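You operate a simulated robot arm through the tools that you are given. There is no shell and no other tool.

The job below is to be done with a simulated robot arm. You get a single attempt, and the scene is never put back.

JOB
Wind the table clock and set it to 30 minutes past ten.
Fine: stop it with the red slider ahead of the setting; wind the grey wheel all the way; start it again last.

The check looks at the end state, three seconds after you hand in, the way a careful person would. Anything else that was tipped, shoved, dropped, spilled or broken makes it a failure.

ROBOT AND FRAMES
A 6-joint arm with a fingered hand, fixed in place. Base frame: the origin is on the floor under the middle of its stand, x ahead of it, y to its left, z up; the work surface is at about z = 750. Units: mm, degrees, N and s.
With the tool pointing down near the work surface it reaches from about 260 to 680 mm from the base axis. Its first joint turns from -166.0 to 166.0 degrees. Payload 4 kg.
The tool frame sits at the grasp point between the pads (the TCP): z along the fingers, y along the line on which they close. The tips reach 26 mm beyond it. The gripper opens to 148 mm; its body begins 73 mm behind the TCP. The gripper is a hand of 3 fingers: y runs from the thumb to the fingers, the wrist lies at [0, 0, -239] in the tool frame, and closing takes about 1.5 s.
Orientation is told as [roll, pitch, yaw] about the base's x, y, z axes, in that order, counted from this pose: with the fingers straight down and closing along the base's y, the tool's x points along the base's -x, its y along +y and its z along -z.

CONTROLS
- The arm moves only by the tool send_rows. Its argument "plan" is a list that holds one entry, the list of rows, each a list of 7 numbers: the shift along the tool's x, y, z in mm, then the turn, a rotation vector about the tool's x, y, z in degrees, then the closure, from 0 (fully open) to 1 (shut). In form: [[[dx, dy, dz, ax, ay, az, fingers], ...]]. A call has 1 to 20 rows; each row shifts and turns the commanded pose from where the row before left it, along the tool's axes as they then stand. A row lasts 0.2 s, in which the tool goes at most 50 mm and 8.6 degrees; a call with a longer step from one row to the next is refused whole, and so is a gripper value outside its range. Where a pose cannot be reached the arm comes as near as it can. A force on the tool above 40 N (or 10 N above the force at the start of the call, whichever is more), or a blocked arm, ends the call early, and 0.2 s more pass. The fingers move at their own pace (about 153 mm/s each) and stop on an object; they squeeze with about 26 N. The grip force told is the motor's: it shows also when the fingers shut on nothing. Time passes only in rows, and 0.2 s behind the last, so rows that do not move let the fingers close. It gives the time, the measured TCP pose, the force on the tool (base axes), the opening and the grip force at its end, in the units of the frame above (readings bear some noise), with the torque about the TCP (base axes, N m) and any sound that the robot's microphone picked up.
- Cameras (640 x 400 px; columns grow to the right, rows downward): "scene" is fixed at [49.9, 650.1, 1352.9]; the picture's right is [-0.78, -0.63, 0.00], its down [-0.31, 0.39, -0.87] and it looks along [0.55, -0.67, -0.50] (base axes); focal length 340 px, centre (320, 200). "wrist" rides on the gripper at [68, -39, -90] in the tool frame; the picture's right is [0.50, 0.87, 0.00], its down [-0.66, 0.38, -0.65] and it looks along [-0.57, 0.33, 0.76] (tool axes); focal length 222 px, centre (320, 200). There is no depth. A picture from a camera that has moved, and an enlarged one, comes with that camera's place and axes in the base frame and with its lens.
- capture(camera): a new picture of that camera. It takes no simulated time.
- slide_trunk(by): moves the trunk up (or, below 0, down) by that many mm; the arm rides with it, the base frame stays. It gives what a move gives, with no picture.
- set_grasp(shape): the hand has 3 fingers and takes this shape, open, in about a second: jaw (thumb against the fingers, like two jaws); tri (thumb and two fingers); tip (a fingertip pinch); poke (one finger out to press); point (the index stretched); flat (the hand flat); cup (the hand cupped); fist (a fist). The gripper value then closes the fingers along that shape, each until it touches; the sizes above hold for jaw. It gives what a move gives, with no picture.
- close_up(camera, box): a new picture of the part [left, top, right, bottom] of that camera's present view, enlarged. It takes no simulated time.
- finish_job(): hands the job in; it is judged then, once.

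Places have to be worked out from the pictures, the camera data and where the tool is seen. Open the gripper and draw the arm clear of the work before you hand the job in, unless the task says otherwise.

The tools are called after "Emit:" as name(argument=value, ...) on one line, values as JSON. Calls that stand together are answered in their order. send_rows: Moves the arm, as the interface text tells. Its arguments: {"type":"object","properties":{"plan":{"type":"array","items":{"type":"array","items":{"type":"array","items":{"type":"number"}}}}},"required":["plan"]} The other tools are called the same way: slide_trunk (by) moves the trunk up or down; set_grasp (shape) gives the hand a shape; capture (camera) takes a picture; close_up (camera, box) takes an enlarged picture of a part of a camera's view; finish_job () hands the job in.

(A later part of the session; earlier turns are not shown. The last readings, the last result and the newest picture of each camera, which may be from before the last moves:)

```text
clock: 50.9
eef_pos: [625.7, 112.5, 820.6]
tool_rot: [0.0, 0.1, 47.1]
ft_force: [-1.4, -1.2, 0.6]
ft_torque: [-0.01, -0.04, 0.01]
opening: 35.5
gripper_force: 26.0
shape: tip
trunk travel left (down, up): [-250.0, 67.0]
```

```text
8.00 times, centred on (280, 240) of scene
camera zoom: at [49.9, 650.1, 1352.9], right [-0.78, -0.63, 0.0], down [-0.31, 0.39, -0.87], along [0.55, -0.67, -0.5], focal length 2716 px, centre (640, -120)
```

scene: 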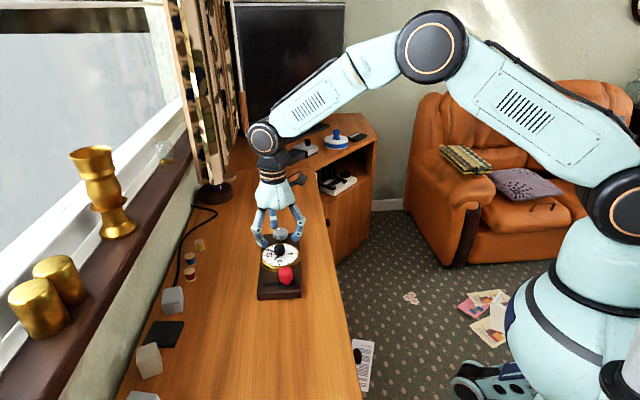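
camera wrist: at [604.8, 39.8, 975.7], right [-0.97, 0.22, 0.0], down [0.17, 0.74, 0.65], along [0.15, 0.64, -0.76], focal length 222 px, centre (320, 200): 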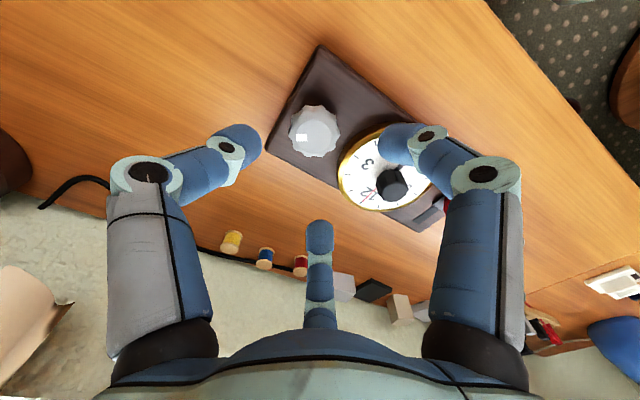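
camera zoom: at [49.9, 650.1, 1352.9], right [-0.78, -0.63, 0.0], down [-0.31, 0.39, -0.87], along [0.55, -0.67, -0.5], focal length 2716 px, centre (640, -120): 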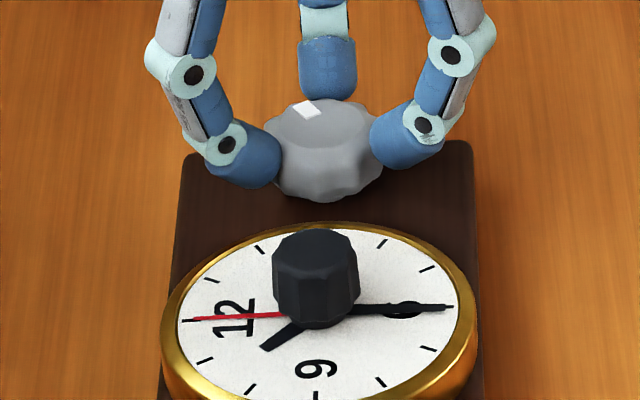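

The wheel is gripped (26 N) with negligible net force. I'll turn it clockwise 30° and watch the torque, the mark and the body.

Emit:
send_rows(plan=[[[0, 0, 0, 0, 0, 5, 0.82], [0, 0, 0, 0, 0, 5, 0.82], [0, 0, 0, 0, 0, 5, 0.82], [0, 0, 0, 0, 0, 5, 0.82], [0, 0, 0, 0, 0, 5, 0.82], [0, 0, 0, 0, 0, 5, 0.82], [0, 0, 0, 0, 0, 0, 0.82]]])

Emit:
close_up(camera="wrist", box=[220, 80, 420, 260])

Emit:
close_up(camera="scene", box=[240, 205, 320, 305])

```text
clock: 52.5
eef_pos: [624.7, 112.8, 823.4]
tool_rot: [0.0, 0.1, 16.9]
ft_force: [-2.9, 2.2, -0.5]
ft_torque: [0.01, 0.04, 0.0]
opening: 35.2
gripper_force: 26.1
shape: tip
trunk travel left (down, up): [-250.0, 67.0]
```

```text
2.22 times, centred on (320, 170) of wrist
camera zoom: at [573.3, 57.1, 912.7], right [-0.73, 0.68, 0.0], down [0.52, 0.55, 0.65], along [0.44, 0.48, -0.76], focal length 494 px, centre (320, 267)
```

zoom: 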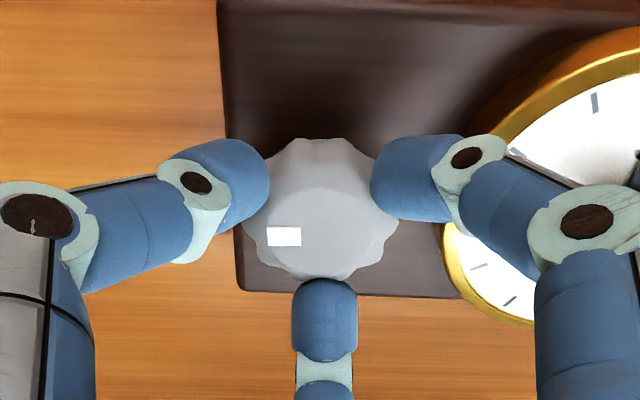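

```text
4.00 times, centred on (280, 255) of scene
camera zoom: at [49.9, 650.1, 1352.9], right [-0.78, -0.63, 0.0], down [-0.31, 0.39, -0.87], along [0.55, -0.67, -0.5], focal length 1358 px, centre (480, -20)
```

zoom: 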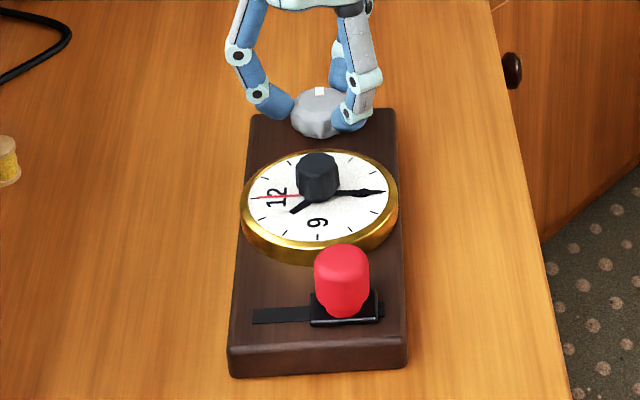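

The white mark followed the hand exactly, the body didn't move and the torque is near zero, so winding clockwise works. I'll ratchet now: open slightly, swing back 58°, regrip, and wind forward in moderate bites while watching torque for the end stop.

Emit:
send_rows(plan=[[[0, 0, 0, 0, 0, 0, 0.76], [0, 0, 0, 0, 0, 0, 0.71], [0, 0, 0, 0, 0, -8.3, 0.71], [0, 0, 0, 0, 0, -8.3, 0.71], [0, 0, 0, 0, 0, -8.3, 0.71], [0, 0, 0, 0, 0, -8.3, 0.71], [0, 0, 0, 0, 0, -8.3, 0.71], [0, 0, 0, 0, 0, -8.3, 0.71], [0, 0, 0, 0, 0, -8.3, 0.71], [0, 0, 0, 0, 0, 0, 0.71]]])

Emit:
close_up(camera="wrist", box=[220, 80, 420, 260])

Emit:
close_up(camera="scene", box=[240, 205, 320, 305])

```text
clock: 54.7
eef_pos: [624.8, 113.2, 823.8]
tool_rot: [0.1, 0.0, 75.3]
ft_force: [0.2, 0.5, -0.1]
ft_torque: [-0.02, -0.03, -0.01]
opening: 43.4
gripper_force: 0.1
shape: tip
trunk travel left (down, up): [-250.0, 67.0]
```

```text
2.22 times, centred on (320, 170) of wrist
camera zoom: at [646.6, 37.4, 913.5], right [-0.96, -0.26, 0.0], down [-0.2, 0.73, 0.65], along [-0.17, 0.63, -0.76], focal length 494 px, centre (320, 267)
```

zoom: 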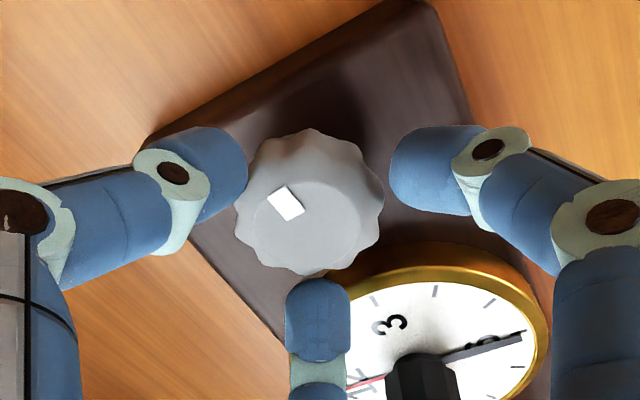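

```text
4.00 times, centred on (280, 255) of scene
camera zoom: at [49.9, 650.1, 1352.9], right [-0.78, -0.63, 0.0], down [-0.31, 0.39, -0.87], along [0.55, -0.67, -0.5], focal length 1358 px, centre (480, -20)
```

zoom: 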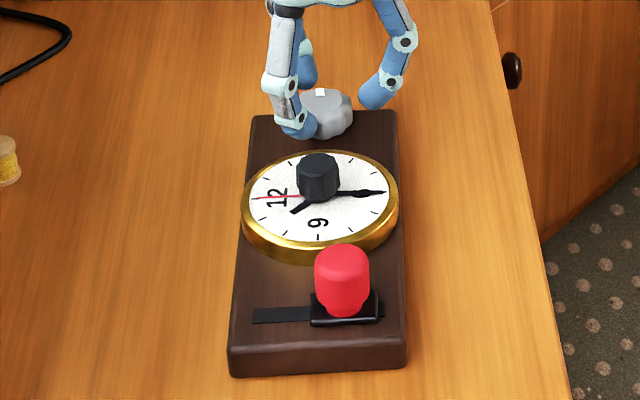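

The wheel held its position (no spring-back), but relative to the hand it's now about 3 mm off-axis, so I'll recentre by that amount and regrip.

Emit:
send_rows(plan=[[[0.5, -2.8, 0, 0, 0, 0, 0.71], [0, 0, 0, 0, 0, 0, 0.72], [0, 0, 0, 0, 0, 0, 0.76], [0, 0, 0, 0, 0, 0, 0.8], [0, 0, 0, 0, 0, 0, 0.82], [0, 0, 0, 0, 0, 0, 0.82]]])

Emit:
close_up(camera="wrist", box=[220, 80, 420, 260])

Emit:
close_up(camera="scene", box=[240, 205, 320, 305])

```text
clock: 56.1
eef_pos: [626.9, 111.2, 823.9]
tool_rot: [0.0, -0.1, 75.3]
ft_force: [0.8, -0.6, 5.7]
ft_torque: [-0.02, -0.04, 0.0]
opening: 35.6
gripper_force: 26.2
shape: tip
trunk travel left (down, up): [-250.0, 67.0]
```

```text
2.22 times, centred on (320, 170) of wrist
camera zoom: at [648.5, 36.8, 914.0], right [-0.97, -0.26, 0.0], down [-0.2, 0.73, 0.65], along [-0.17, 0.63, -0.76], focal length 494 px, centre (320, 267)
```

zoom: 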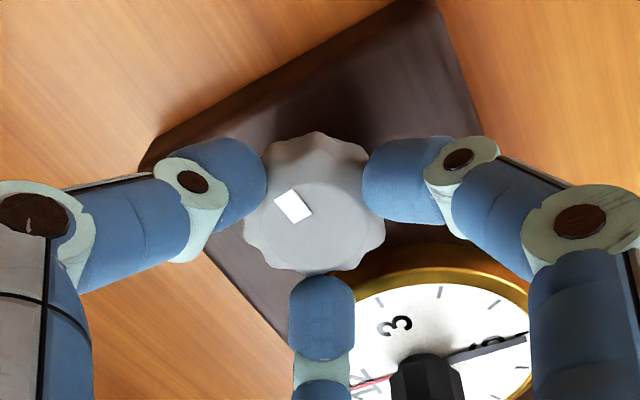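

```text
4.00 times, centred on (280, 255) of scene
camera zoom: at [49.9, 650.1, 1352.9], right [-0.78, -0.63, 0.0], down [-0.31, 0.39, -0.87], along [0.55, -0.67, -0.5], focal length 1358 px, centre (480, -20)
```

zoom: 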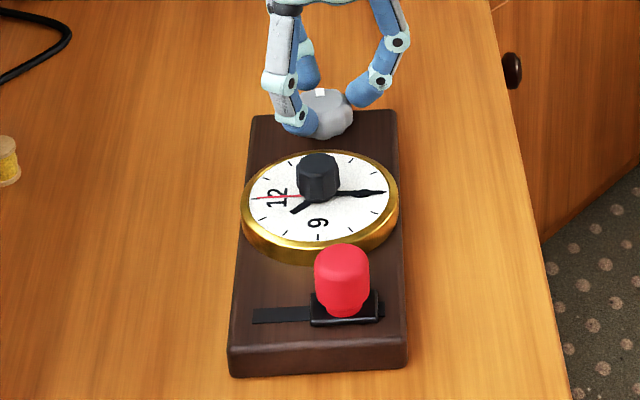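

Regripped evenly. Winding forward 30° now.

Emit:
send_rows(plan=[[[0, 0, 0, 0, 0, 6, 0.82], [0, 0, 0, 0, 0, 6, 0.82], [0, 0, 0, 0, 0, 6, 0.82], [0, 0, 0, 0, 0, 6, 0.82], [0, 0, 0, 0, 0, 6, 0.82]]])

Emit:
close_up(camera="scene", box=[240, 205, 320, 305])

```text
clock: 57.3
eef_pos: [625.5, 112.2, 824.2]
tool_rot: [0.0, 0.0, 45.1]
ft_force: [-3.3, 3.3, 8.7]
ft_torque: [0.09, 0.09, 0.03]
opening: 35.4
gripper_force: 25.7
shape: tip
trunk travel left (down, up): [-250.0, 67.0]
```

```text
4.00 times, centred on (280, 255) of scene
camera zoom: at [49.9, 650.1, 1352.9], right [-0.78, -0.63, 0.0], down [-0.31, 0.39, -0.87], along [0.55, -0.67, -0.5], focal length 1358 px, centre (480, -20)
```

zoom: 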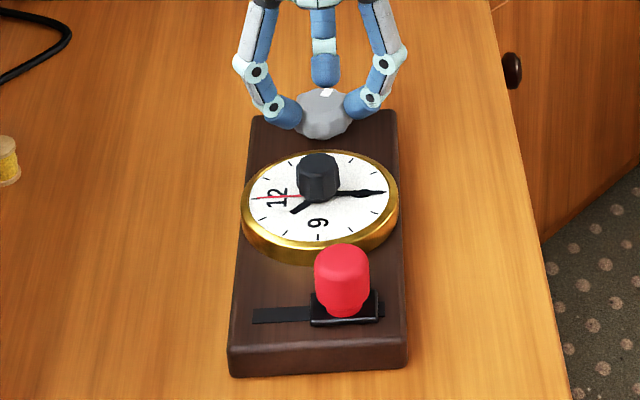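

I'll check the mark's position on the wheel more closely to be sure it is really turning with the hand.

Emit:
close_up(camera="scene", box=[262, 212, 302, 247])

Emit:
close_up(camera="wrist", box=[220, 80, 420, 260])

```text
11.43 times, centred on (282, 230) of scene
camera zoom: at [49.9, 650.1, 1352.9], right [-0.78, -0.63, 0.0], down [-0.31, 0.39, -0.87], along [0.55, -0.67, -0.5], focal length 3880 px, centre (754, -137)
```

zoom: 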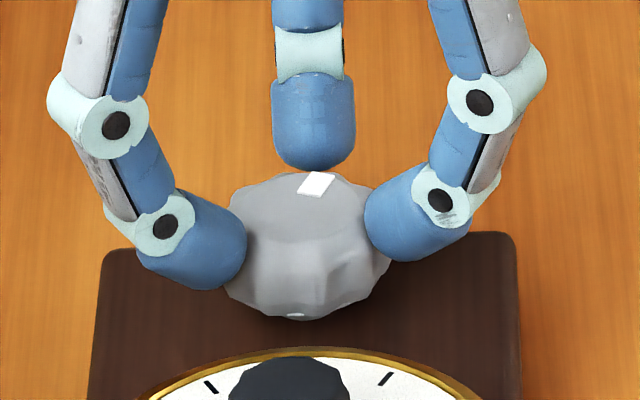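

```text
2.22 times, centred on (320, 170) of wrist
camera zoom: at [606.9, 37.1, 914.1], right [-0.97, 0.26, 0.0], down [0.19, 0.73, 0.65], along [0.17, 0.63, -0.76], focal length 494 px, centre (320, 267)
```

zoom: 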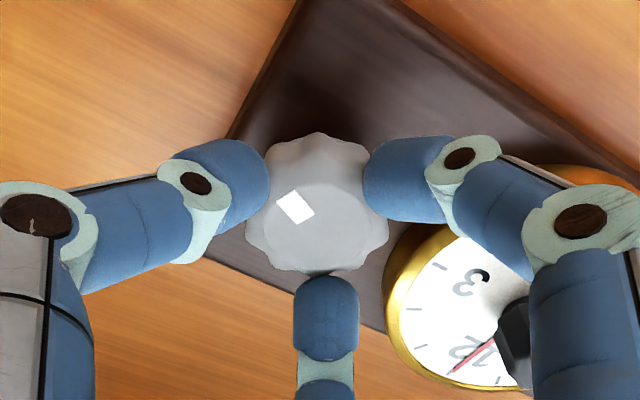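

The mark stays fixed relative to the fingers, so the wheel is turning with the hand (60° so far). I'll wind 28° more, then swing back and regrip with a recentring correction.

Emit:
send_rows(plan=[[[0, 0, 0, 0, 0, 6, 0.82], [0, 0, 0, 0, 0, 6, 0.82], [0, 0, 0, 0, 0, 6, 0.82], [0, 0, 0, 0, 0, 6, 0.82], [0, 0, 0, 0, 0, 5, 0.82], [0, 0, 0, 0, 0, 0, 0.82]]])

Emit:
close_up(camera="wrist", box=[220, 80, 420, 260])

Emit:
close_up(camera="scene", box=[240, 205, 320, 305])

```text
clock: 58.7
eef_pos: [625.8, 113.7, 825.8]
tool_rot: [0.1, -0.2, 16.1]
ft_force: [-4.2, 8.8, 20.8]
ft_torque: [0.47, 0.14, 0.04]
opening: 33.9
gripper_force: 26.3
shape: tip
trunk travel left (down, up): [-250.0, 67.0]
```

```text
2.22 times, centred on (320, 170) of wrist
camera zoom: at [572.6, 56.6, 915.8], right [-0.72, 0.69, 0.0], down [0.52, 0.55, 0.66], along [0.46, 0.47, -0.75], focal length 494 px, centre (320, 267)
```

zoom: 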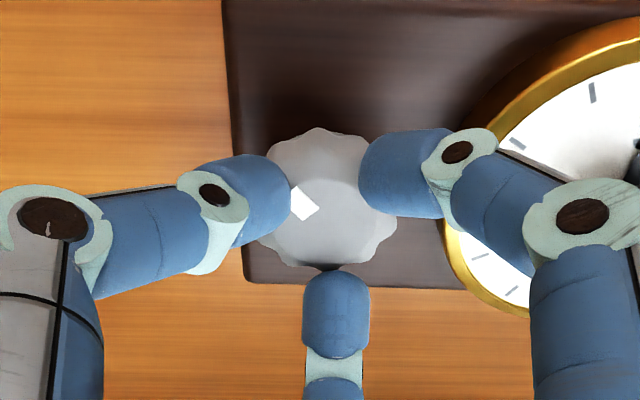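

```text
4.00 times, centred on (280, 255) of scene
camera zoom: at [49.9, 650.1, 1352.9], right [-0.78, -0.63, 0.0], down [-0.31, 0.39, -0.87], along [0.55, -0.67, -0.5], focal length 1358 px, centre (480, -20)
```

zoom: 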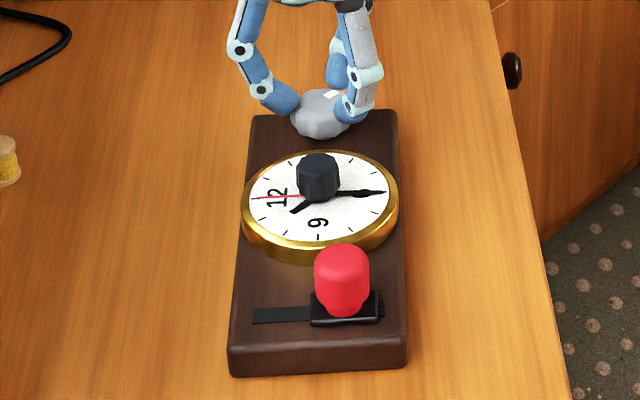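

The upward force rose to 21 N: the fingers are riding up on the wheel's top edge. I'll open, swing back, and regrip slightly lower and recentred.

Emit:
send_rows(plan=[[[0, 0, -1, 0, 0, 0, 0.78], [0, 0, 0, 0, 0, 0, 0.72], [0, 0, 0, 0, 0, 0, 0.7], [0, 0, 0, 0, 0, -8.3, 0.7], [0, 0, 0, 0, 0, -8.3, 0.7], [0, 0, 0, 0, 0, -8.3, 0.7], [0, 0, 0, 0, 0, -8.3, 0.7], [0, 0, 0, 0, 0, -8.3, 0.7], [0, 0, 0, 0, 0, -8.3, 0.7], [0, 0, 0, 0, 0, -8.3, 0.7], [0, 0, 0, 0, 0, 0, 0.7]]])

Emit:
close_up(camera="wrist", box=[220, 80, 420, 260])

Emit:
close_up(camera="scene", box=[255, 215, 305, 265])

```text
clock: 61.1
eef_pos: [626.9, 110.3, 824.4]
tool_rot: [0.0, 0.0, 74.4]
ft_force: [1.3, 1.8, 10.6]
ft_torque: [0.35, 0.0, -0.04]
opening: 45.3
gripper_force: 0.0
shape: tip
trunk travel left (down, up): [-250.0, 67.0]
```

```text
2.22 times, centred on (320, 170) of wrist
camera zoom: at [646.6, 36.1, 914.6], right [-0.97, -0.25, 0.0], down [-0.19, 0.73, 0.65], along [-0.16, 0.63, -0.76], focal length 494 px, centre (320, 267)
```

zoom: 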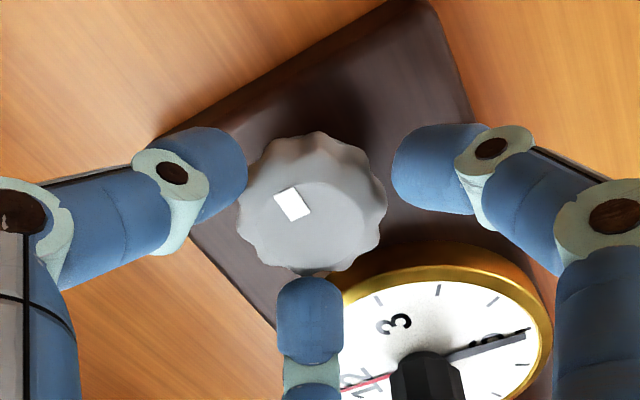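

```text
8.00 times, centred on (280, 240) of scene
camera zoom: at [49.9, 650.1, 1352.9], right [-0.78, -0.63, 0.0], down [-0.31, 0.39, -0.87], along [0.55, -0.67, -0.5], focal length 2716 px, centre (640, -120)
```

zoom: 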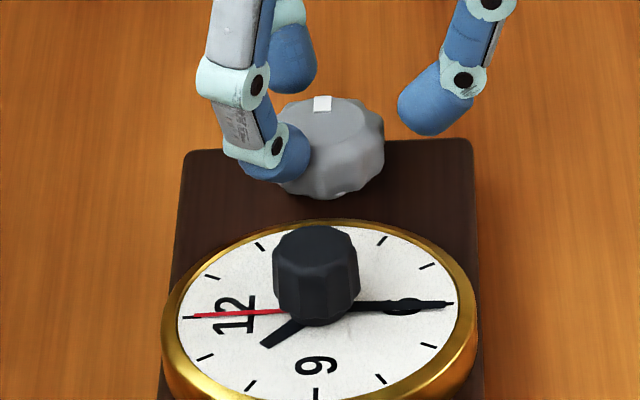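

The mark shows the wheel was dragged back on the return swing, and one fingertip came to rest on the dial rim (10 N). The drift pattern also shows the finger centre sits about 3 mm off the TCP axis, so I'll compensate for that when rotating. I'll lift clear of the wheel first and look.

Emit:
send_rows(plan=[[[0, 0, -8, 0, 0, 0, 0.65], [0, 0, -8, 0, 0, 0, 0.62], [0.15, 0.5, 0, 0, 0, 8, 0.62], [0, 0, 0, 0, 0, 0, 0.62]]])

Emit:
close_up(camera="wrist", box=[220, 60, 420, 240])

Emit:
close_up(camera="scene", box=[240, 205, 320, 305])

```text
clock: 62.1
eef_pos: [627.3, 111.6, 839.5]
tool_rot: [0.0, 0.0, 66.1]
ft_force: [-0.3, -0.2, 0.4]
ft_torque: [-0.03, 0.01, 0.02]
opening: 55.8
gripper_force: 0.0
shape: tip
trunk travel left (down, up): [-250.0, 67.0]
```

```text
2.22 times, centred on (320, 150) of wrist
camera zoom: at [636.2, 34.2, 930.1], right [-0.99, -0.11, 0.0], down [-0.08, 0.75, 0.65], along [-0.07, 0.65, -0.76], focal length 494 px, centre (320, 311)
```

zoom: 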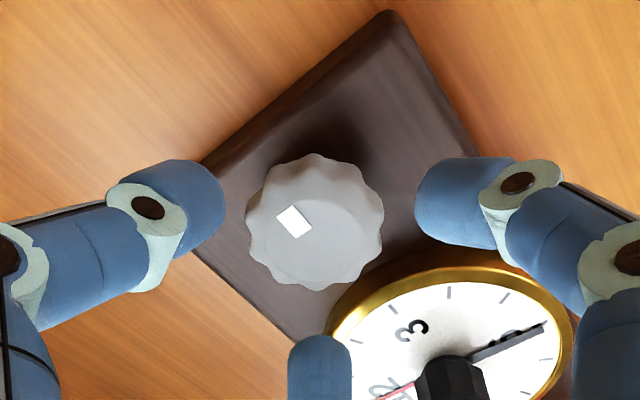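

```text
4.00 times, centred on (280, 255) of scene
camera zoom: at [49.9, 650.1, 1352.9], right [-0.78, -0.63, 0.0], down [-0.31, 0.39, -0.87], along [0.55, -0.67, -0.5], focal length 1358 px, centre (480, -20)
```

zoom: 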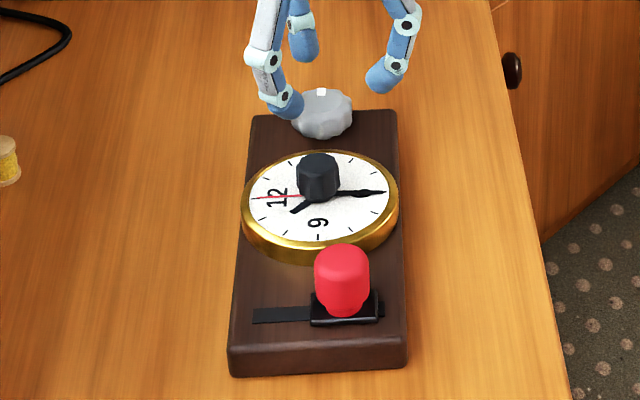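

The clock hasn't moved and the wheel is about 1.7 mm off the finger axis. I'll shift, descend to TCP z≈821, and grip again, lower on the wheel this time.

Emit:
send_rows(plan=[[[-0.2, -1.7, 7, 0, 0, 0, 0.66], [0, 0, 6, 0, 0, 0, 0.68], [0, 0, 6, 0, 0, 0, 0.68], [0, 0, 0, 0, 0, 0, 0.68]]])

Emit:
close_up(camera="wrist", box=[220, 80, 420, 260])

```text
clock: 63.1
eef_pos: [627.7, 111.3, 822.5]
tool_rot: [0.0, 0.0, 66.2]
ft_force: [0.1, 1.1, -0.1]
ft_torque: [0.04, 0.02, 0.03]
opening: 47.8
gripper_force: 0.0
shape: tip
trunk travel left (down, up): [-250.0, 67.0]
```

```text
2.22 times, centred on (320, 170) of wrist
camera zoom: at [638.0, 34.2, 911.7], right [-0.99, -0.11, 0.0], down [-0.08, 0.75, 0.65], along [-0.07, 0.65, -0.76], focal length 494 px, centre (320, 267)
```

zoom: 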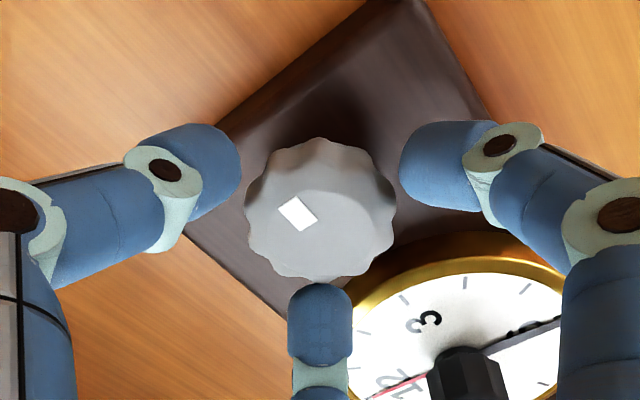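

The gaps are even on all sides. I'll close and wind forward 30° with the off-axis compensation.

Emit:
send_rows(plan=[[[0, 0, 0.7, 0, 0, 0, 0.74], [0, 0, 0, 0, 0, 0, 0.79], [0, 0, 0, 0, 0, 0, 0.83], [0, 0, 0, 0, 0, 0, 0.83], [0.1, 0.34, 0, 0, 0, 6, 0.83], [0.1, 0.34, 0, 0, 0, 6, 0.83], [0.1, 0.34, 0, 0, 0, 6, 0.83], [0.1, 0.34, 0, 0, 0, 6, 0.83], [0.1, 0.34, 0, 0, 0, 6, 0.83], [0, 0, 0, 0, 0, 0, 0.83]]])

Emit:
close_up(camera="wrist", box=[220, 80, 420, 260])

Emit:
close_up(camera="scene", box=[240, 205, 320, 305])

```text
clock: 65.3
eef_pos: [626.5, 111.5, 820.2]
tool_rot: [-0.1, -0.1, 36.2]
ft_force: [-1.3, -0.9, 1.6]
ft_torque: [0.02, 0.0, 0.02]
opening: 34.8
gripper_force: 26.0
shape: tip
trunk travel left (down, up): [-250.0, 67.0]
```

```text
2.22 times, centred on (320, 170) of wrist
camera zoom: at [596.0, 40.8, 910.6], right [-0.92, 0.4, 0.0], down [0.3, 0.69, 0.65], along [0.26, 0.6, -0.76], focal length 494 px, centre (320, 267)
```

zoom: 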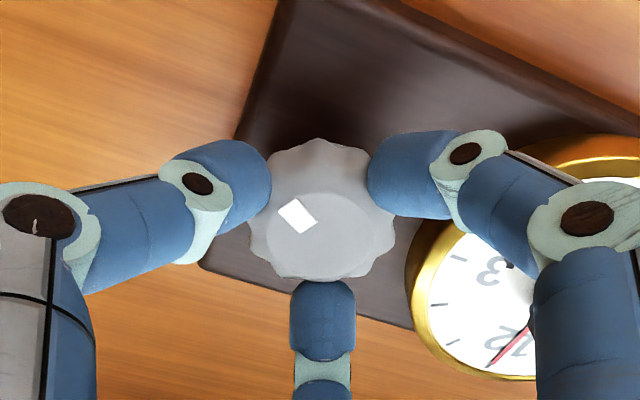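

```text
4.00 times, centred on (280, 255) of scene
camera zoom: at [49.9, 650.1, 1352.9], right [-0.78, -0.63, 0.0], down [-0.31, 0.39, -0.87], along [0.55, -0.67, -0.5], focal length 1358 px, centre (480, -20)
```

zoom: 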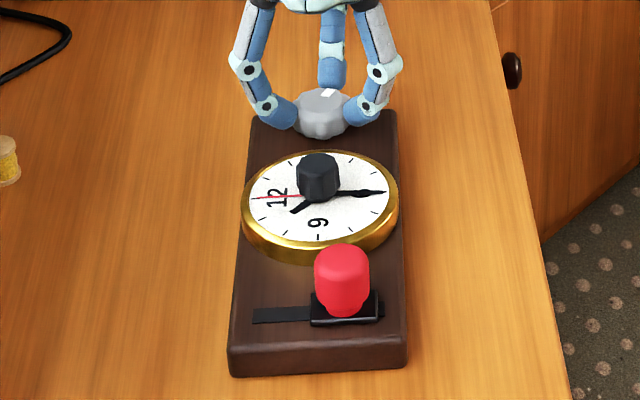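

The compensation works: forces stay about 1 N while turning. I'll continue another 30°.

Emit:
send_rows(plan=[[[0.1, 0.34, 0, 0, 0, 6, 0.83], [0.1, 0.34, 0, 0, 0, 6, 0.83], [0.1, 0.34, 0, 0, 0, 6, 0.83], [0.1, 0.34, 0, 0, 0, 6, 0.83], [0.1, 0.34, 0, 0, 0, 6, 0.83], [0, 0, 0, 0, 0, 0, 0.83]]])

Emit:
close_up(camera="wrist", box=[220, 80, 420, 260])

Emit:
close_up(camera="scene", box=[240, 205, 320, 305])

```text
clock: 66.7
eef_pos: [625.4, 113.1, 821.4]
tool_rot: [0.1, 0.0, 6.2]
ft_force: [-4.7, 1.3, 0.6]
ft_torque: [0.02, 0.09, 0.01]
opening: 34.7
gripper_force: 26.0
shape: tip
trunk travel left (down, up): [-250.0, 67.0]
```

```text
2.22 times, centred on (320, 170) of wrist
camera zoom: at [563.5, 67.2, 910.8], right [-0.59, 0.81, 0.0], down [0.61, 0.45, 0.65], along [0.53, 0.39, -0.76], focal length 494 px, centre (320, 267)
```

zoom: 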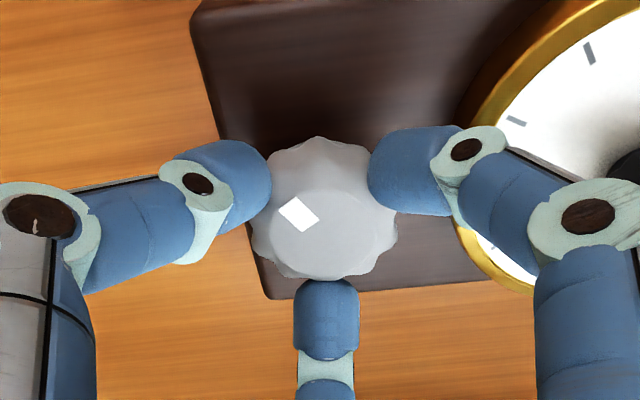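

```text
4.00 times, centred on (280, 255) of scene
camera zoom: at [49.9, 650.1, 1352.9], right [-0.78, -0.63, 0.0], down [-0.31, 0.39, -0.87], along [0.55, -0.67, -0.5], focal length 1358 px, centre (480, -20)
```

zoom: 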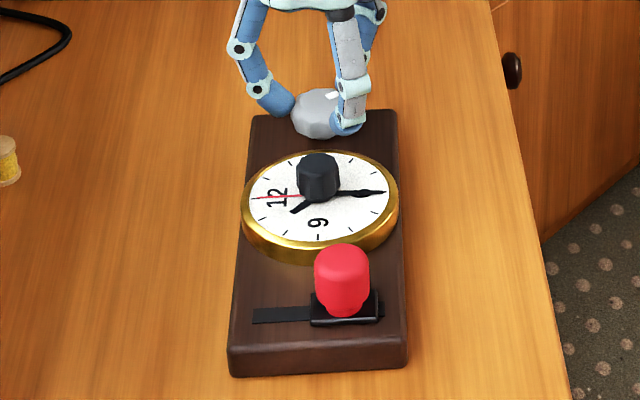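

Another 60° is done cleanly (about 90° total). Now I'll open slightly, lift clear, swing back 60° with compensation, and descend around the wheel again.

Emit:
send_rows(plan=[[[0.2, 0, 0, 0, 0, 0, 0.78], [0, 0, 0, 0, 0, 0, 0.74], [0, 0, 0, 0, 0, 0, 0.74], [0, 0, -9, 0, 0, 0, 0.74], [0, 0, -9, 0, 0, 0, 0.7], [-0.19, -0.46, 0, 0, 0, -8.5, 0.66], [-0.19, -0.46, 0, 0, 0, -8.5, 0.66], [-0.19, -0.46, 0, 0, 0, -8.5, 0.66], [-0.19, -0.46, 0, 0, 0, -8.5, 0.66], [-0.19, -0.46, 0, 0, 0, -8.5, 0.66], [-0.19, -0.46, 0, 0, 0, -8.5, 0.66], [-0.19, -0.46, 0, 0, 0, -8.5, 0.66], [0, 0, 0, 0, 0, 0, 0.66]]])

Emit:
close_up(camera="wrist", box=[220, 60, 420, 240])

Emit:
close_up(camera="scene", box=[240, 205, 320, 305])

```text
clock: 69.5
eef_pos: [628.1, 109.4, 838.2]
tool_rot: [0.0, 0.0, 65.8]
ft_force: [-0.2, -0.5, -0.3]
ft_torque: [0.0, 0.02, 0.01]
opening: 50.2
gripper_force: 0.2
shape: tip
trunk travel left (down, up): [-250.0, 67.0]
```

```text
2.22 times, centred on (320, 150) of wrist
camera zoom: at [637.0, 33.0, 928.7], right [-0.99, -0.1, 0.0], down [-0.08, 0.75, 0.65], along [-0.07, 0.65, -0.76], focal length 494 px, centre (320, 311)
```

zoom: 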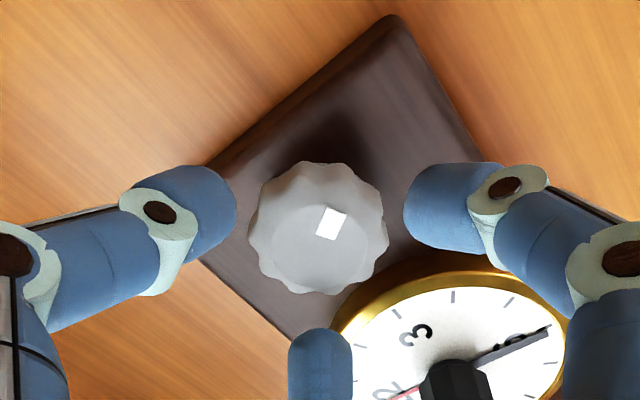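

```text
4.00 times, centred on (280, 255) of scene
camera zoom: at [49.9, 650.1, 1352.9], right [-0.78, -0.63, 0.0], down [-0.31, 0.39, -0.87], along [0.55, -0.67, -0.5], focal length 1358 px, centre (480, -20)
```

zoom: 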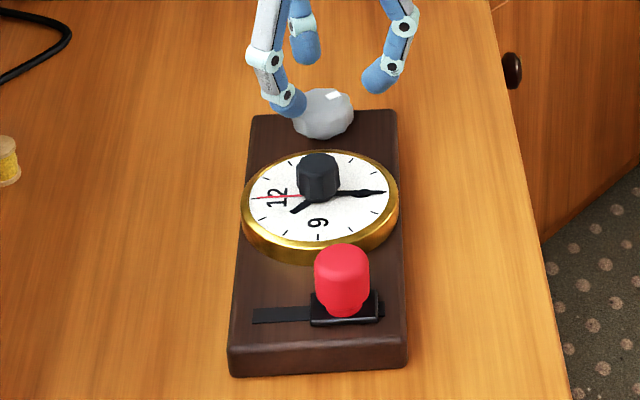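

The wheel stayed put during the return swing (mark unchanged) and it's well centred. I'll descend, grip and wind forward 30°.

Emit:
send_rows(plan=[[[-0.6, 0, 6, 0, 0, 0, 0.67], [0, 0, 6, 0, 0, 0, 0.68], [0, 0, 5.5, 0, 0, 0, 0.7], [0, 0, 0, 0, 0, 0, 0.76], [0, 0, 0, 0, 0, 0, 0.8], [0, 0, 0, 0, 0, 0, 0.83], [0, 0, 0, 0, 0, 0, 0.83], [0.1, 0.34, 0, 0, 0, 6, 0.83], [0.1, 0.34, 0, 0, 0, 6, 0.83], [0.1, 0.34, 0, 0, 0, 6, 0.83], [0.1, 0.34, 0, 0, 0, 6, 0.83], [0.1, 0.34, 0, 0, 0, 6, 0.83]]])

Emit:
close_up(camera="wrist", box=[220, 80, 420, 260])

Emit:
close_up(camera="scene", box=[240, 205, 320, 305])

```text
clock: 72.1
eef_pos: [626.4, 111.5, 820.7]
tool_rot: [0.0, -0.1, 35.7]
ft_force: [-3.6, -3.1, 0.0]
ft_torque: [-0.07, 0.06, 0.04]
opening: 34.9
gripper_force: 25.8
shape: tip
trunk travel left (down, up): [-250.0, 67.0]
```

```text
2.22 times, centred on (320, 170) of wrist
camera zoom: at [596.0, 41.3, 910.3], right [-0.91, 0.41, 0.0], down [0.31, 0.69, 0.65], along [0.27, 0.6, -0.76], focal length 494 px, centre (320, 267)
```

zoom: 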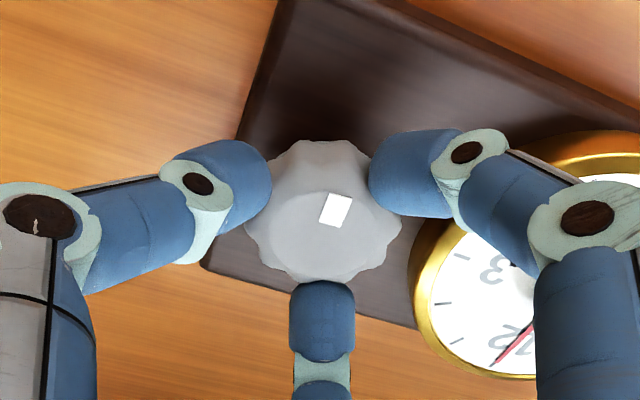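

```text
4.00 times, centred on (280, 255) of scene
camera zoom: at [49.9, 650.1, 1352.9], right [-0.78, -0.63, 0.0], down [-0.31, 0.39, -0.87], along [0.55, -0.67, -0.5], focal length 1358 px, centre (480, -20)
```

zoom: 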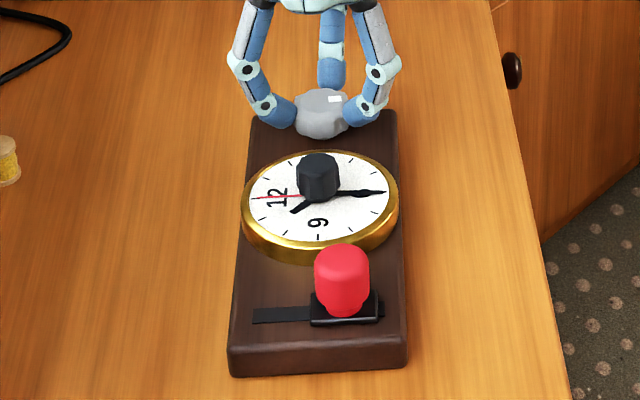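

Torque is still low (0.04 N·m) and the mark has advanced. Winding another 30°.

Emit:
send_rows(plan=[[[0.25, 0.34, 0, 0, 0, 6, 0.83], [0.2, 0.34, 0, 0, 0, 6, 0.83], [0.1, 0.34, 0, 0, 0, 6, 0.83], [0.1, 0.34, 0, 0, 0, 6, 0.83], [0.1, 0.34, 0, 0, 0, 6, 0.83], [0, 0, 0, 0, 0, 0, 0.83]]])

Emit:
close_up(camera="wrist", box=[220, 80, 420, 260])

Emit:
close_up(camera="scene", box=[240, 205, 320, 305])

```text
clock: 73.5
eef_pos: [624.7, 113.5, 820.6]
tool_rot: [0.0, 0.0, 5.7]
ft_force: [-2.6, 1.9, -0.1]
ft_torque: [-0.02, 0.08, 0.01]
opening: 34.9
gripper_force: 26.1
shape: tip
trunk travel left (down, up): [-250.0, 67.0]
```

```text
2.22 times, centred on (320, 170) of wrist
camera zoom: at [563.6, 67.8, 910.6], right [-0.58, 0.81, 0.0], down [0.61, 0.44, 0.65], along [0.53, 0.38, -0.76], focal length 494 px, centre (320, 267)
```

zoom: 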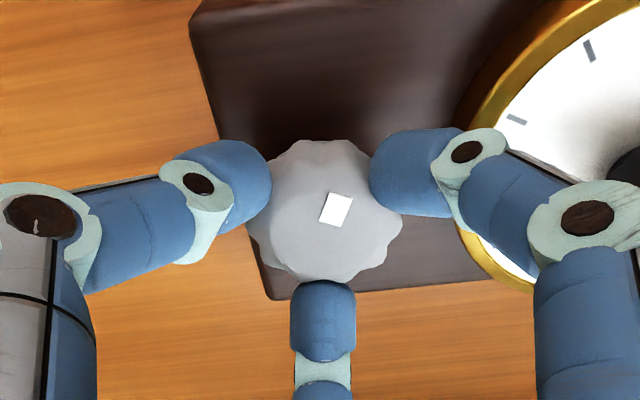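

```text
4.00 times, centred on (280, 255) of scene
camera zoom: at [49.9, 650.1, 1352.9], right [-0.78, -0.63, 0.0], down [-0.31, 0.39, -0.87], along [0.55, -0.67, -0.5], focal length 1358 px, centre (480, -20)
```

zoom: 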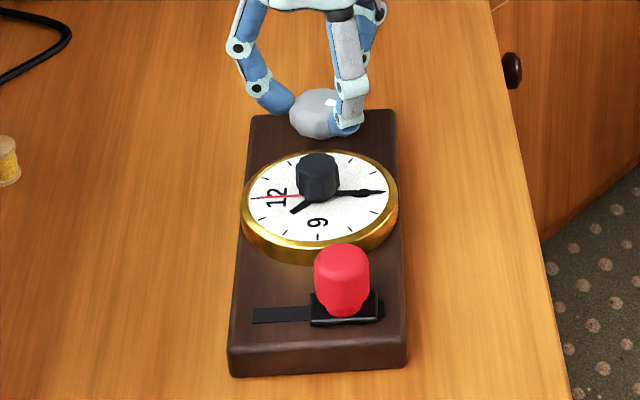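

About 150° so far, with forces still low. I'll repeat the cycle: open slightly, lift, swing back 60°.

Emit:
send_rows(plan=[[[0.2, 0, 0, 0, 0, 0, 0.78], [0, 0, 0, 0, 0, 0, 0.74], [0, 0, 0, 0, 0, 0, 0.74], [0, 0, -9, 0, 0, 0, 0.74], [0, 0, -9, 0, 0, 0, 0.7], [-0.19, -0.46, 0, 0, 0, -8.5, 0.66], [-0.19, -0.46, 0, 0, 0, -8.5, 0.66], [-0.19, -0.46, 0, 0, 0, -8.5, 0.66], [-0.19, -0.46, 0, 0, 0, -8.5, 0.66], [-0.19, -0.46, 0, 0, 0, -8.5, 0.66], [-0.19, -0.46, 0, 0, 0, -8.5, 0.66], [-0.19, -0.46, 0, 0, 0, -8.5, 0.66], [0, 0, 0, 0, 0, 0, 0.66]]])

Emit:
close_up(camera="wrist", box=[220, 60, 420, 240])

```text
clock: 76.3
eef_pos: [628.3, 110.3, 837.7]
tool_rot: [0.0, 0.0, 65.4]
ft_force: [0.1, -0.2, 0.7]
ft_torque: [0.01, 0.01, 0.02]
opening: 49.8
gripper_force: 0.0
shape: tip
trunk travel left (down, up): [-250.0, 67.0]
```

```text
2.22 times, centred on (320, 150) of wrist
camera zoom: at [636.2, 33.1, 928.8], right [-1.0, -0.09, 0.0], down [-0.07, 0.75, 0.65], along [-0.06, 0.65, -0.76], focal length 494 px, centre (320, 311)
```

zoom: 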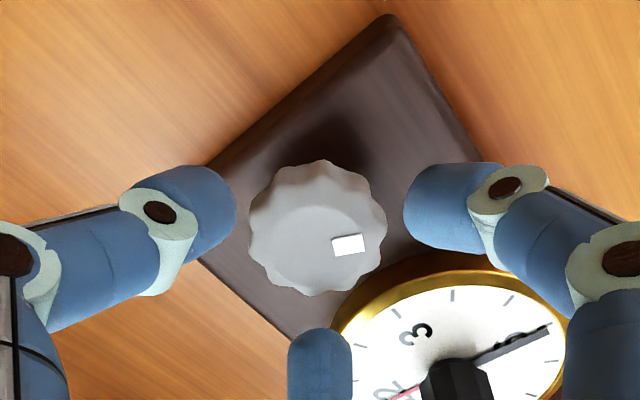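

The mark has advanced again and the wheel is centred. Descend, grip and wind 30°.

Emit:
send_rows(plan=[[[-0.5, -0.3, 6, 0, 0, 0, 0.67], [0, 0, 6, 0, 0, 0, 0.68], [0, 0, 5.5, 0, 0, 0, 0.7], [0, 0, 0, 0, 0, 0, 0.76], [0, 0, 0, 0, 0, 0, 0.8], [0, 0, 0, 0, 0, 0, 0.83], [0, 0, 0, 0, 0, 0, 0.83], [0.1, 0.34, 0, 0, 0, 6, 0.83], [0.1, 0.34, 0, 0, 0, 6, 0.83], [0.1, 0.34, 0, 0, 0, 6, 0.83], [0.1, 0.34, 0, 0, 0, 6, 0.83], [0.1, 0.34, 0, 0, 0, 6, 0.83]]])

Emit:
close_up(camera="scene", box=[240, 205, 320, 305])

```text
clock: 78.9
eef_pos: [627.6, 112.0, 821.5]
tool_rot: [0.0, 0.0, 35.2]
ft_force: [-4.7, -1.6, -1.3]
ft_torque: [-0.08, 0.08, 0.01]
opening: 35.8
gripper_force: 26.1
shape: tip
trunk travel left (down, up): [-250.0, 67.0]
```

```text
4.00 times, centred on (280, 255) of scene
camera zoom: at [49.9, 650.1, 1352.9], right [-0.78, -0.63, 0.0], down [-0.31, 0.39, -0.87], along [0.55, -0.67, -0.5], focal length 1358 px, centre (480, -20)
```

zoom: 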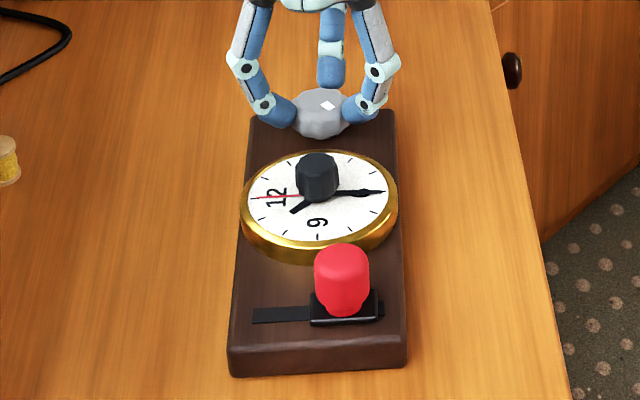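

Still low torque and the body is stationary. Winding another 30°.

Emit:
send_rows(plan=[[[0.3, 0.4, 0, 0, 0, 6, 0.83], [0.2, 0.34, 0, 0, 0, 6, 0.83], [0.1, 0.34, 0, 0, 0, 6, 0.83], [0.1, 0.34, 0, 0, 0, 6, 0.83], [0.1, 0.34, 0, 0, 0, 6, 0.83], [0, 0, 0, 0, 0, 0, 0.83]]])

Emit:
close_up(camera="wrist", box=[220, 80, 420, 260])

Emit:
close_up(camera="scene", box=[240, 205, 320, 305])

```text
clock: 80.3
eef_pos: [626.5, 111.5, 821.7]
tool_rot: [0.1, 0.0, 5.2]
ft_force: [-6.3, 4.6, 0.0]
ft_torque: [0.1, 0.12, 0.07]
opening: 35.3
gripper_force: 25.8
shape: tip
trunk travel left (down, up): [-250.0, 67.0]
```

```text
2.22 times, centred on (320, 170) of wrist
camera zoom: at [563.6, 68.0, 911.3], right [-0.58, 0.82, 0.0], down [0.62, 0.44, 0.65], along [0.53, 0.38, -0.76], focal length 494 px, centre (320, 267)
```

zoom: 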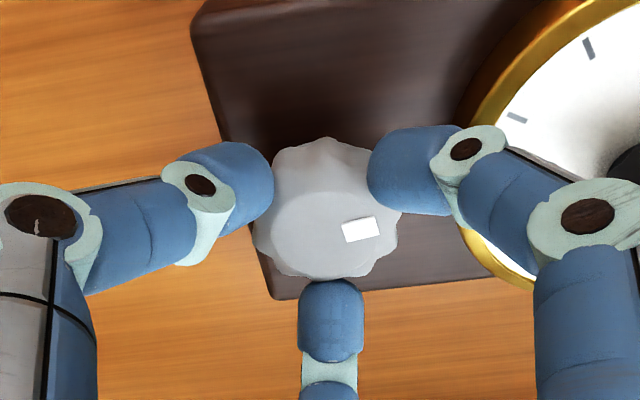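

```text
4.00 times, centred on (280, 255) of scene
camera zoom: at [49.9, 650.1, 1352.9], right [-0.78, -0.63, 0.0], down [-0.31, 0.39, -0.87], along [0.55, -0.67, -0.5], focal length 1358 px, centre (480, -20)
```

zoom: 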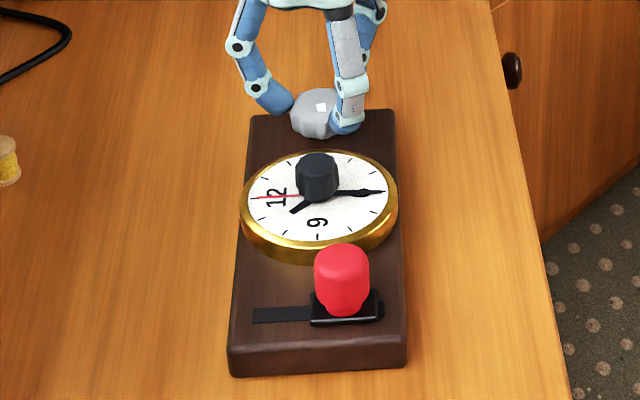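

About 210° now. A side load of about 8 N has built up, so I'll relieve it and repeat the return swing.

Emit:
send_rows(plan=[[[0.4, 0.4, 0, 0, 0, 0, 0.78], [0, 0, 0, 0, 0, 0, 0.74], [0, 0, 0, 0, 0, 0, 0.74], [0, 0, -9, 0, 0, 0, 0.74], [0, 0, -9, 0, 0, 0, 0.7], [-0.19, -0.46, 0, 0, 0, -8.5, 0.66], [-0.19, -0.46, 0, 0, 0, -8.5, 0.66], [-0.19, -0.46, 0, 0, 0, -8.5, 0.66], [-0.19, -0.46, 0, 0, 0, -8.5, 0.66], [-0.19, -0.46, 0, 0, 0, -8.5, 0.66], [-0.19, -0.46, 0, 0, 0, -8.5, 0.66], [-0.19, -0.46, 0, 0, 0, -8.5, 0.66], [0, 0, 0, 0, 0, 0, 0.66]]])

Emit:
close_up(camera="wrist", box=[220, 60, 420, 240])

```text
clock: 83.1
eef_pos: [629.4, 110.8, 839.4]
tool_rot: [-0.1, -0.1, 64.9]
ft_force: [0.3, 0.2, -0.6]
ft_torque: [0.0, 0.0, -0.03]
opening: 49.8
gripper_force: 0.1
shape: tip
trunk travel left (down, up): [-250.0, 67.0]
```

```text
2.22 times, centred on (320, 150) of wrist
camera zoom: at [636.6, 33.4, 929.1], right [-1.0, -0.09, 0.0], down [-0.06, 0.75, 0.65], along [-0.06, 0.65, -0.76], focal length 494 px, centre (320, 311)
```

zoom: 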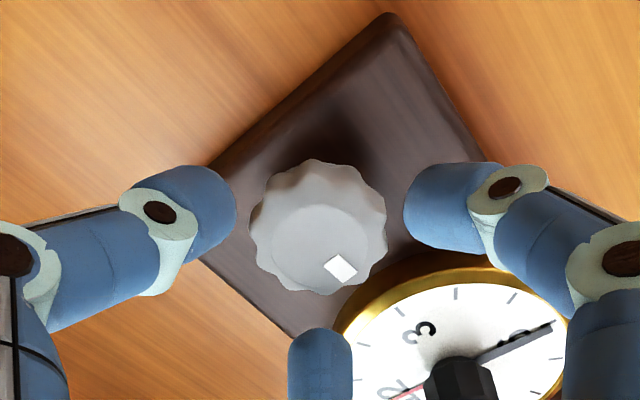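

The mark advanced again. I'll descend, grip, and take a wrist close-up before turning so I can check for slip.

Emit:
send_rows(plan=[[[-0.3, -0.4, 6, 0, 0, 0, 0.67], [0, 0, 6, 0, 0, 0, 0.68], [0, 0, 5.5, 0, 0, 0, 0.7], [0, 0, 0, 0, 0, 0, 0.76], [0, 0, 0, 0, 0, 0, 0.8], [0, 0, 0, 0, 0, 0, 0.83], [0, 0, 0, 0, 0, 0, 0.83]]])

Emit:
close_up(camera="wrist", box=[220, 80, 420, 260])

Emit:
close_up(camera="scene", box=[262, 212, 302, 247])

```text
clock: 84.7
eef_pos: [629.3, 110.9, 820.9]
tool_rot: [0.0, -0.1, 64.8]
ft_force: [-1.7, 1.9, 0.4]
ft_torque: [0.05, 0.02, 0.04]
opening: 36.0
gripper_force: 26.0
shape: tip
trunk travel left (down, up): [-250.0, 67.0]
```

```text
2.22 times, centred on (320, 170) of wrist
camera zoom: at [636.9, 33.6, 911.4], right [-1.0, -0.08, 0.0], down [-0.06, 0.75, 0.65], along [-0.06, 0.65, -0.76], focal length 494 px, centre (320, 267)
```

zoom: 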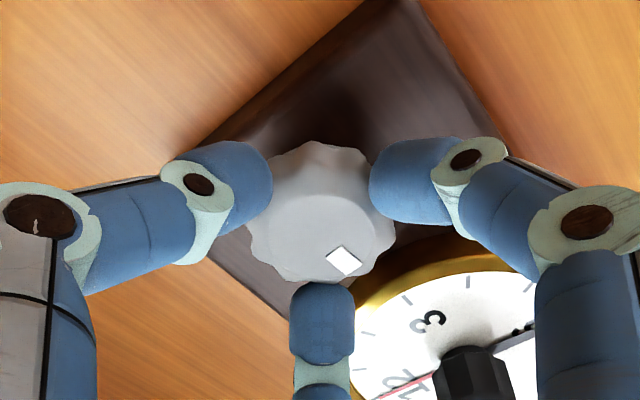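

```text
11.43 times, centred on (282, 230) of scene
camera zoom: at [49.9, 650.1, 1352.9], right [-0.78, -0.63, 0.0], down [-0.31, 0.39, -0.87], along [0.55, -0.67, -0.5], focal length 3880 px, centre (754, -137)
```

zoom: 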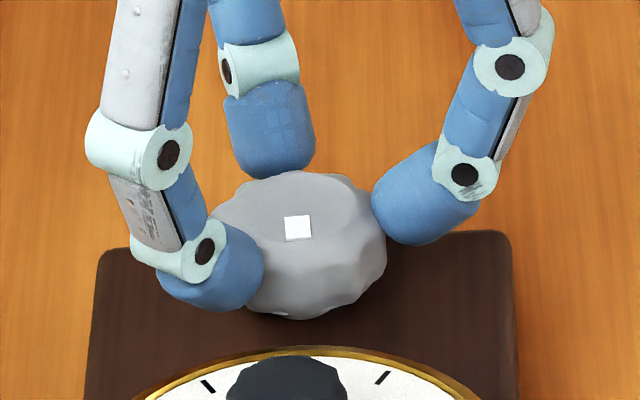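

A good grip again; winding 30° and comparing the mark.

Emit:
send_rows(plan=[[[0.1, 0.34, 0, 0, 0, 6, 0.83], [0.1, 0.34, 0, 0, 0, 6, 0.83], [0.1, 0.34, 0, 0, 0, 6, 0.83], [0.1, 0.34, 0, 0, 0, 6, 0.83], [0.1, 0.34, 0, 0, 0, 6, 0.83], [0, 0, 0, 0, 0, 0, 0.83]]])

Emit:
close_up(camera="wrist", box=[220, 80, 420, 260])

Emit:
close_up(camera="scene", box=[240, 205, 320, 305])

```text
clock: 86.1
eef_pos: [627.9, 112.0, 821.3]
tool_rot: [0.0, 0.0, 34.7]
ft_force: [-3.9, 3.0, -0.5]
ft_torque: [0.08, 0.03, 0.07]
opening: 35.6
gripper_force: 25.6
shape: tip
trunk travel left (down, up): [-250.0, 67.0]
```

```text
2.22 times, centred on (320, 170) of wrist
camera zoom: at [595.1, 41.2, 911.4], right [-0.9, 0.43, 0.0], down [0.32, 0.68, 0.65], along [0.28, 0.59, -0.76], focal length 494 px, centre (320, 267)
```

zoom: 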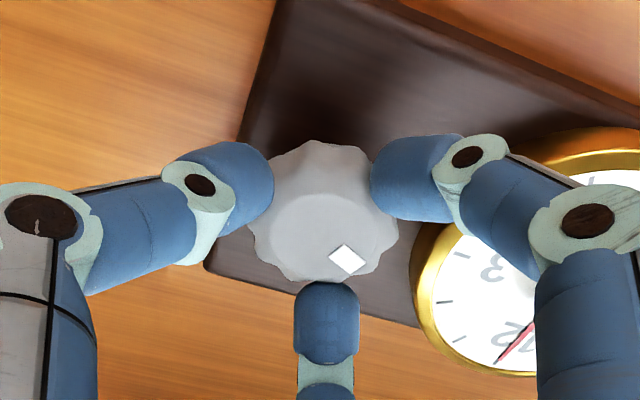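

```text
4.00 times, centred on (280, 255) of scene
camera zoom: at [49.9, 650.1, 1352.9], right [-0.78, -0.63, 0.0], down [-0.31, 0.39, -0.87], along [0.55, -0.67, -0.5], focal length 1358 px, centre (480, -20)
```

zoom: 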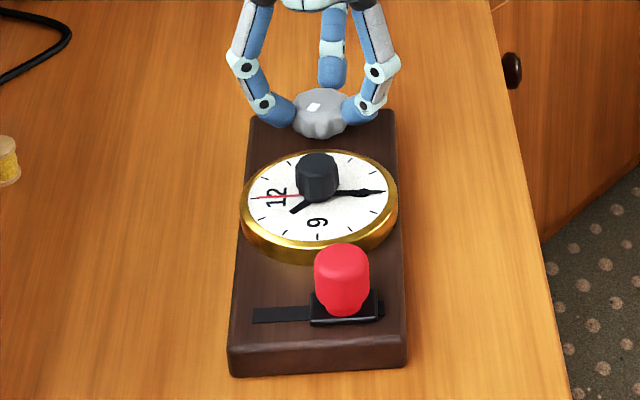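

No meaningful slip and the body is still. Winding another 30°.

Emit:
send_rows(plan=[[[0.3, 0.5, 0, 0, 0, 6, 0.83], [0.2, 0.34, 0, 0, 0, 6, 0.83], [0.1, 0.34, 0, 0, 0, 6, 0.83], [0.1, 0.34, 0, 0, 0, 6, 0.83], [0.1, 0.34, 0, 0, 0, 5.5, 0.83], [0, 0, 0, 0, 0, 0, 0.83]]])

Emit:
close_up(camera="wrist", box=[220, 80, 420, 260])

Emit:
close_up(camera="scene", box=[240, 205, 320, 305])

```text
clock: 87.5
eef_pos: [627.8, 111.2, 822.2]
tool_rot: [0.1, -0.1, 5.3]
ft_force: [0.6, -4.8, -0.6]
ft_torque: [-0.16, -0.03, 0.19]
opening: 33.5
gripper_force: 25.8
shape: tip
trunk travel left (down, up): [-250.0, 67.0]
```

```text
2.22 times, centred on (320, 170) of wrist
camera zoom: at [565.1, 67.4, 912.7], right [-0.58, 0.82, 0.0], down [0.62, 0.44, 0.65], along [0.53, 0.38, -0.76], focal length 494 px, centre (320, 267)
```

zoom: 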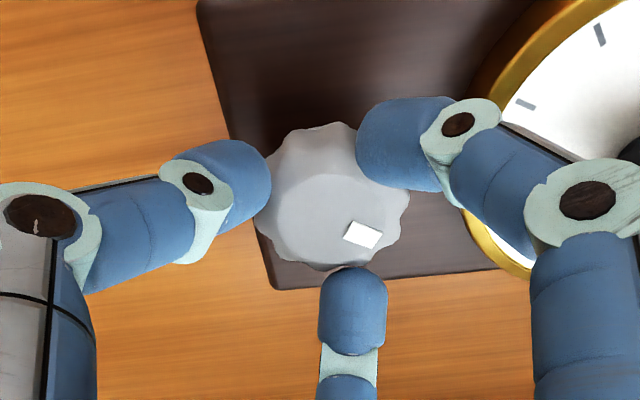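

```text
4.00 times, centred on (280, 255) of scene
camera zoom: at [49.9, 650.1, 1352.9], right [-0.78, -0.63, 0.0], down [-0.31, 0.39, -0.87], along [0.55, -0.67, -0.5], focal length 1358 px, centre (480, -20)
```

zoom: 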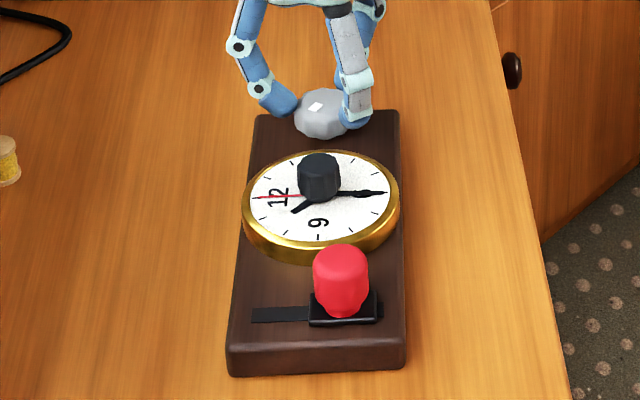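

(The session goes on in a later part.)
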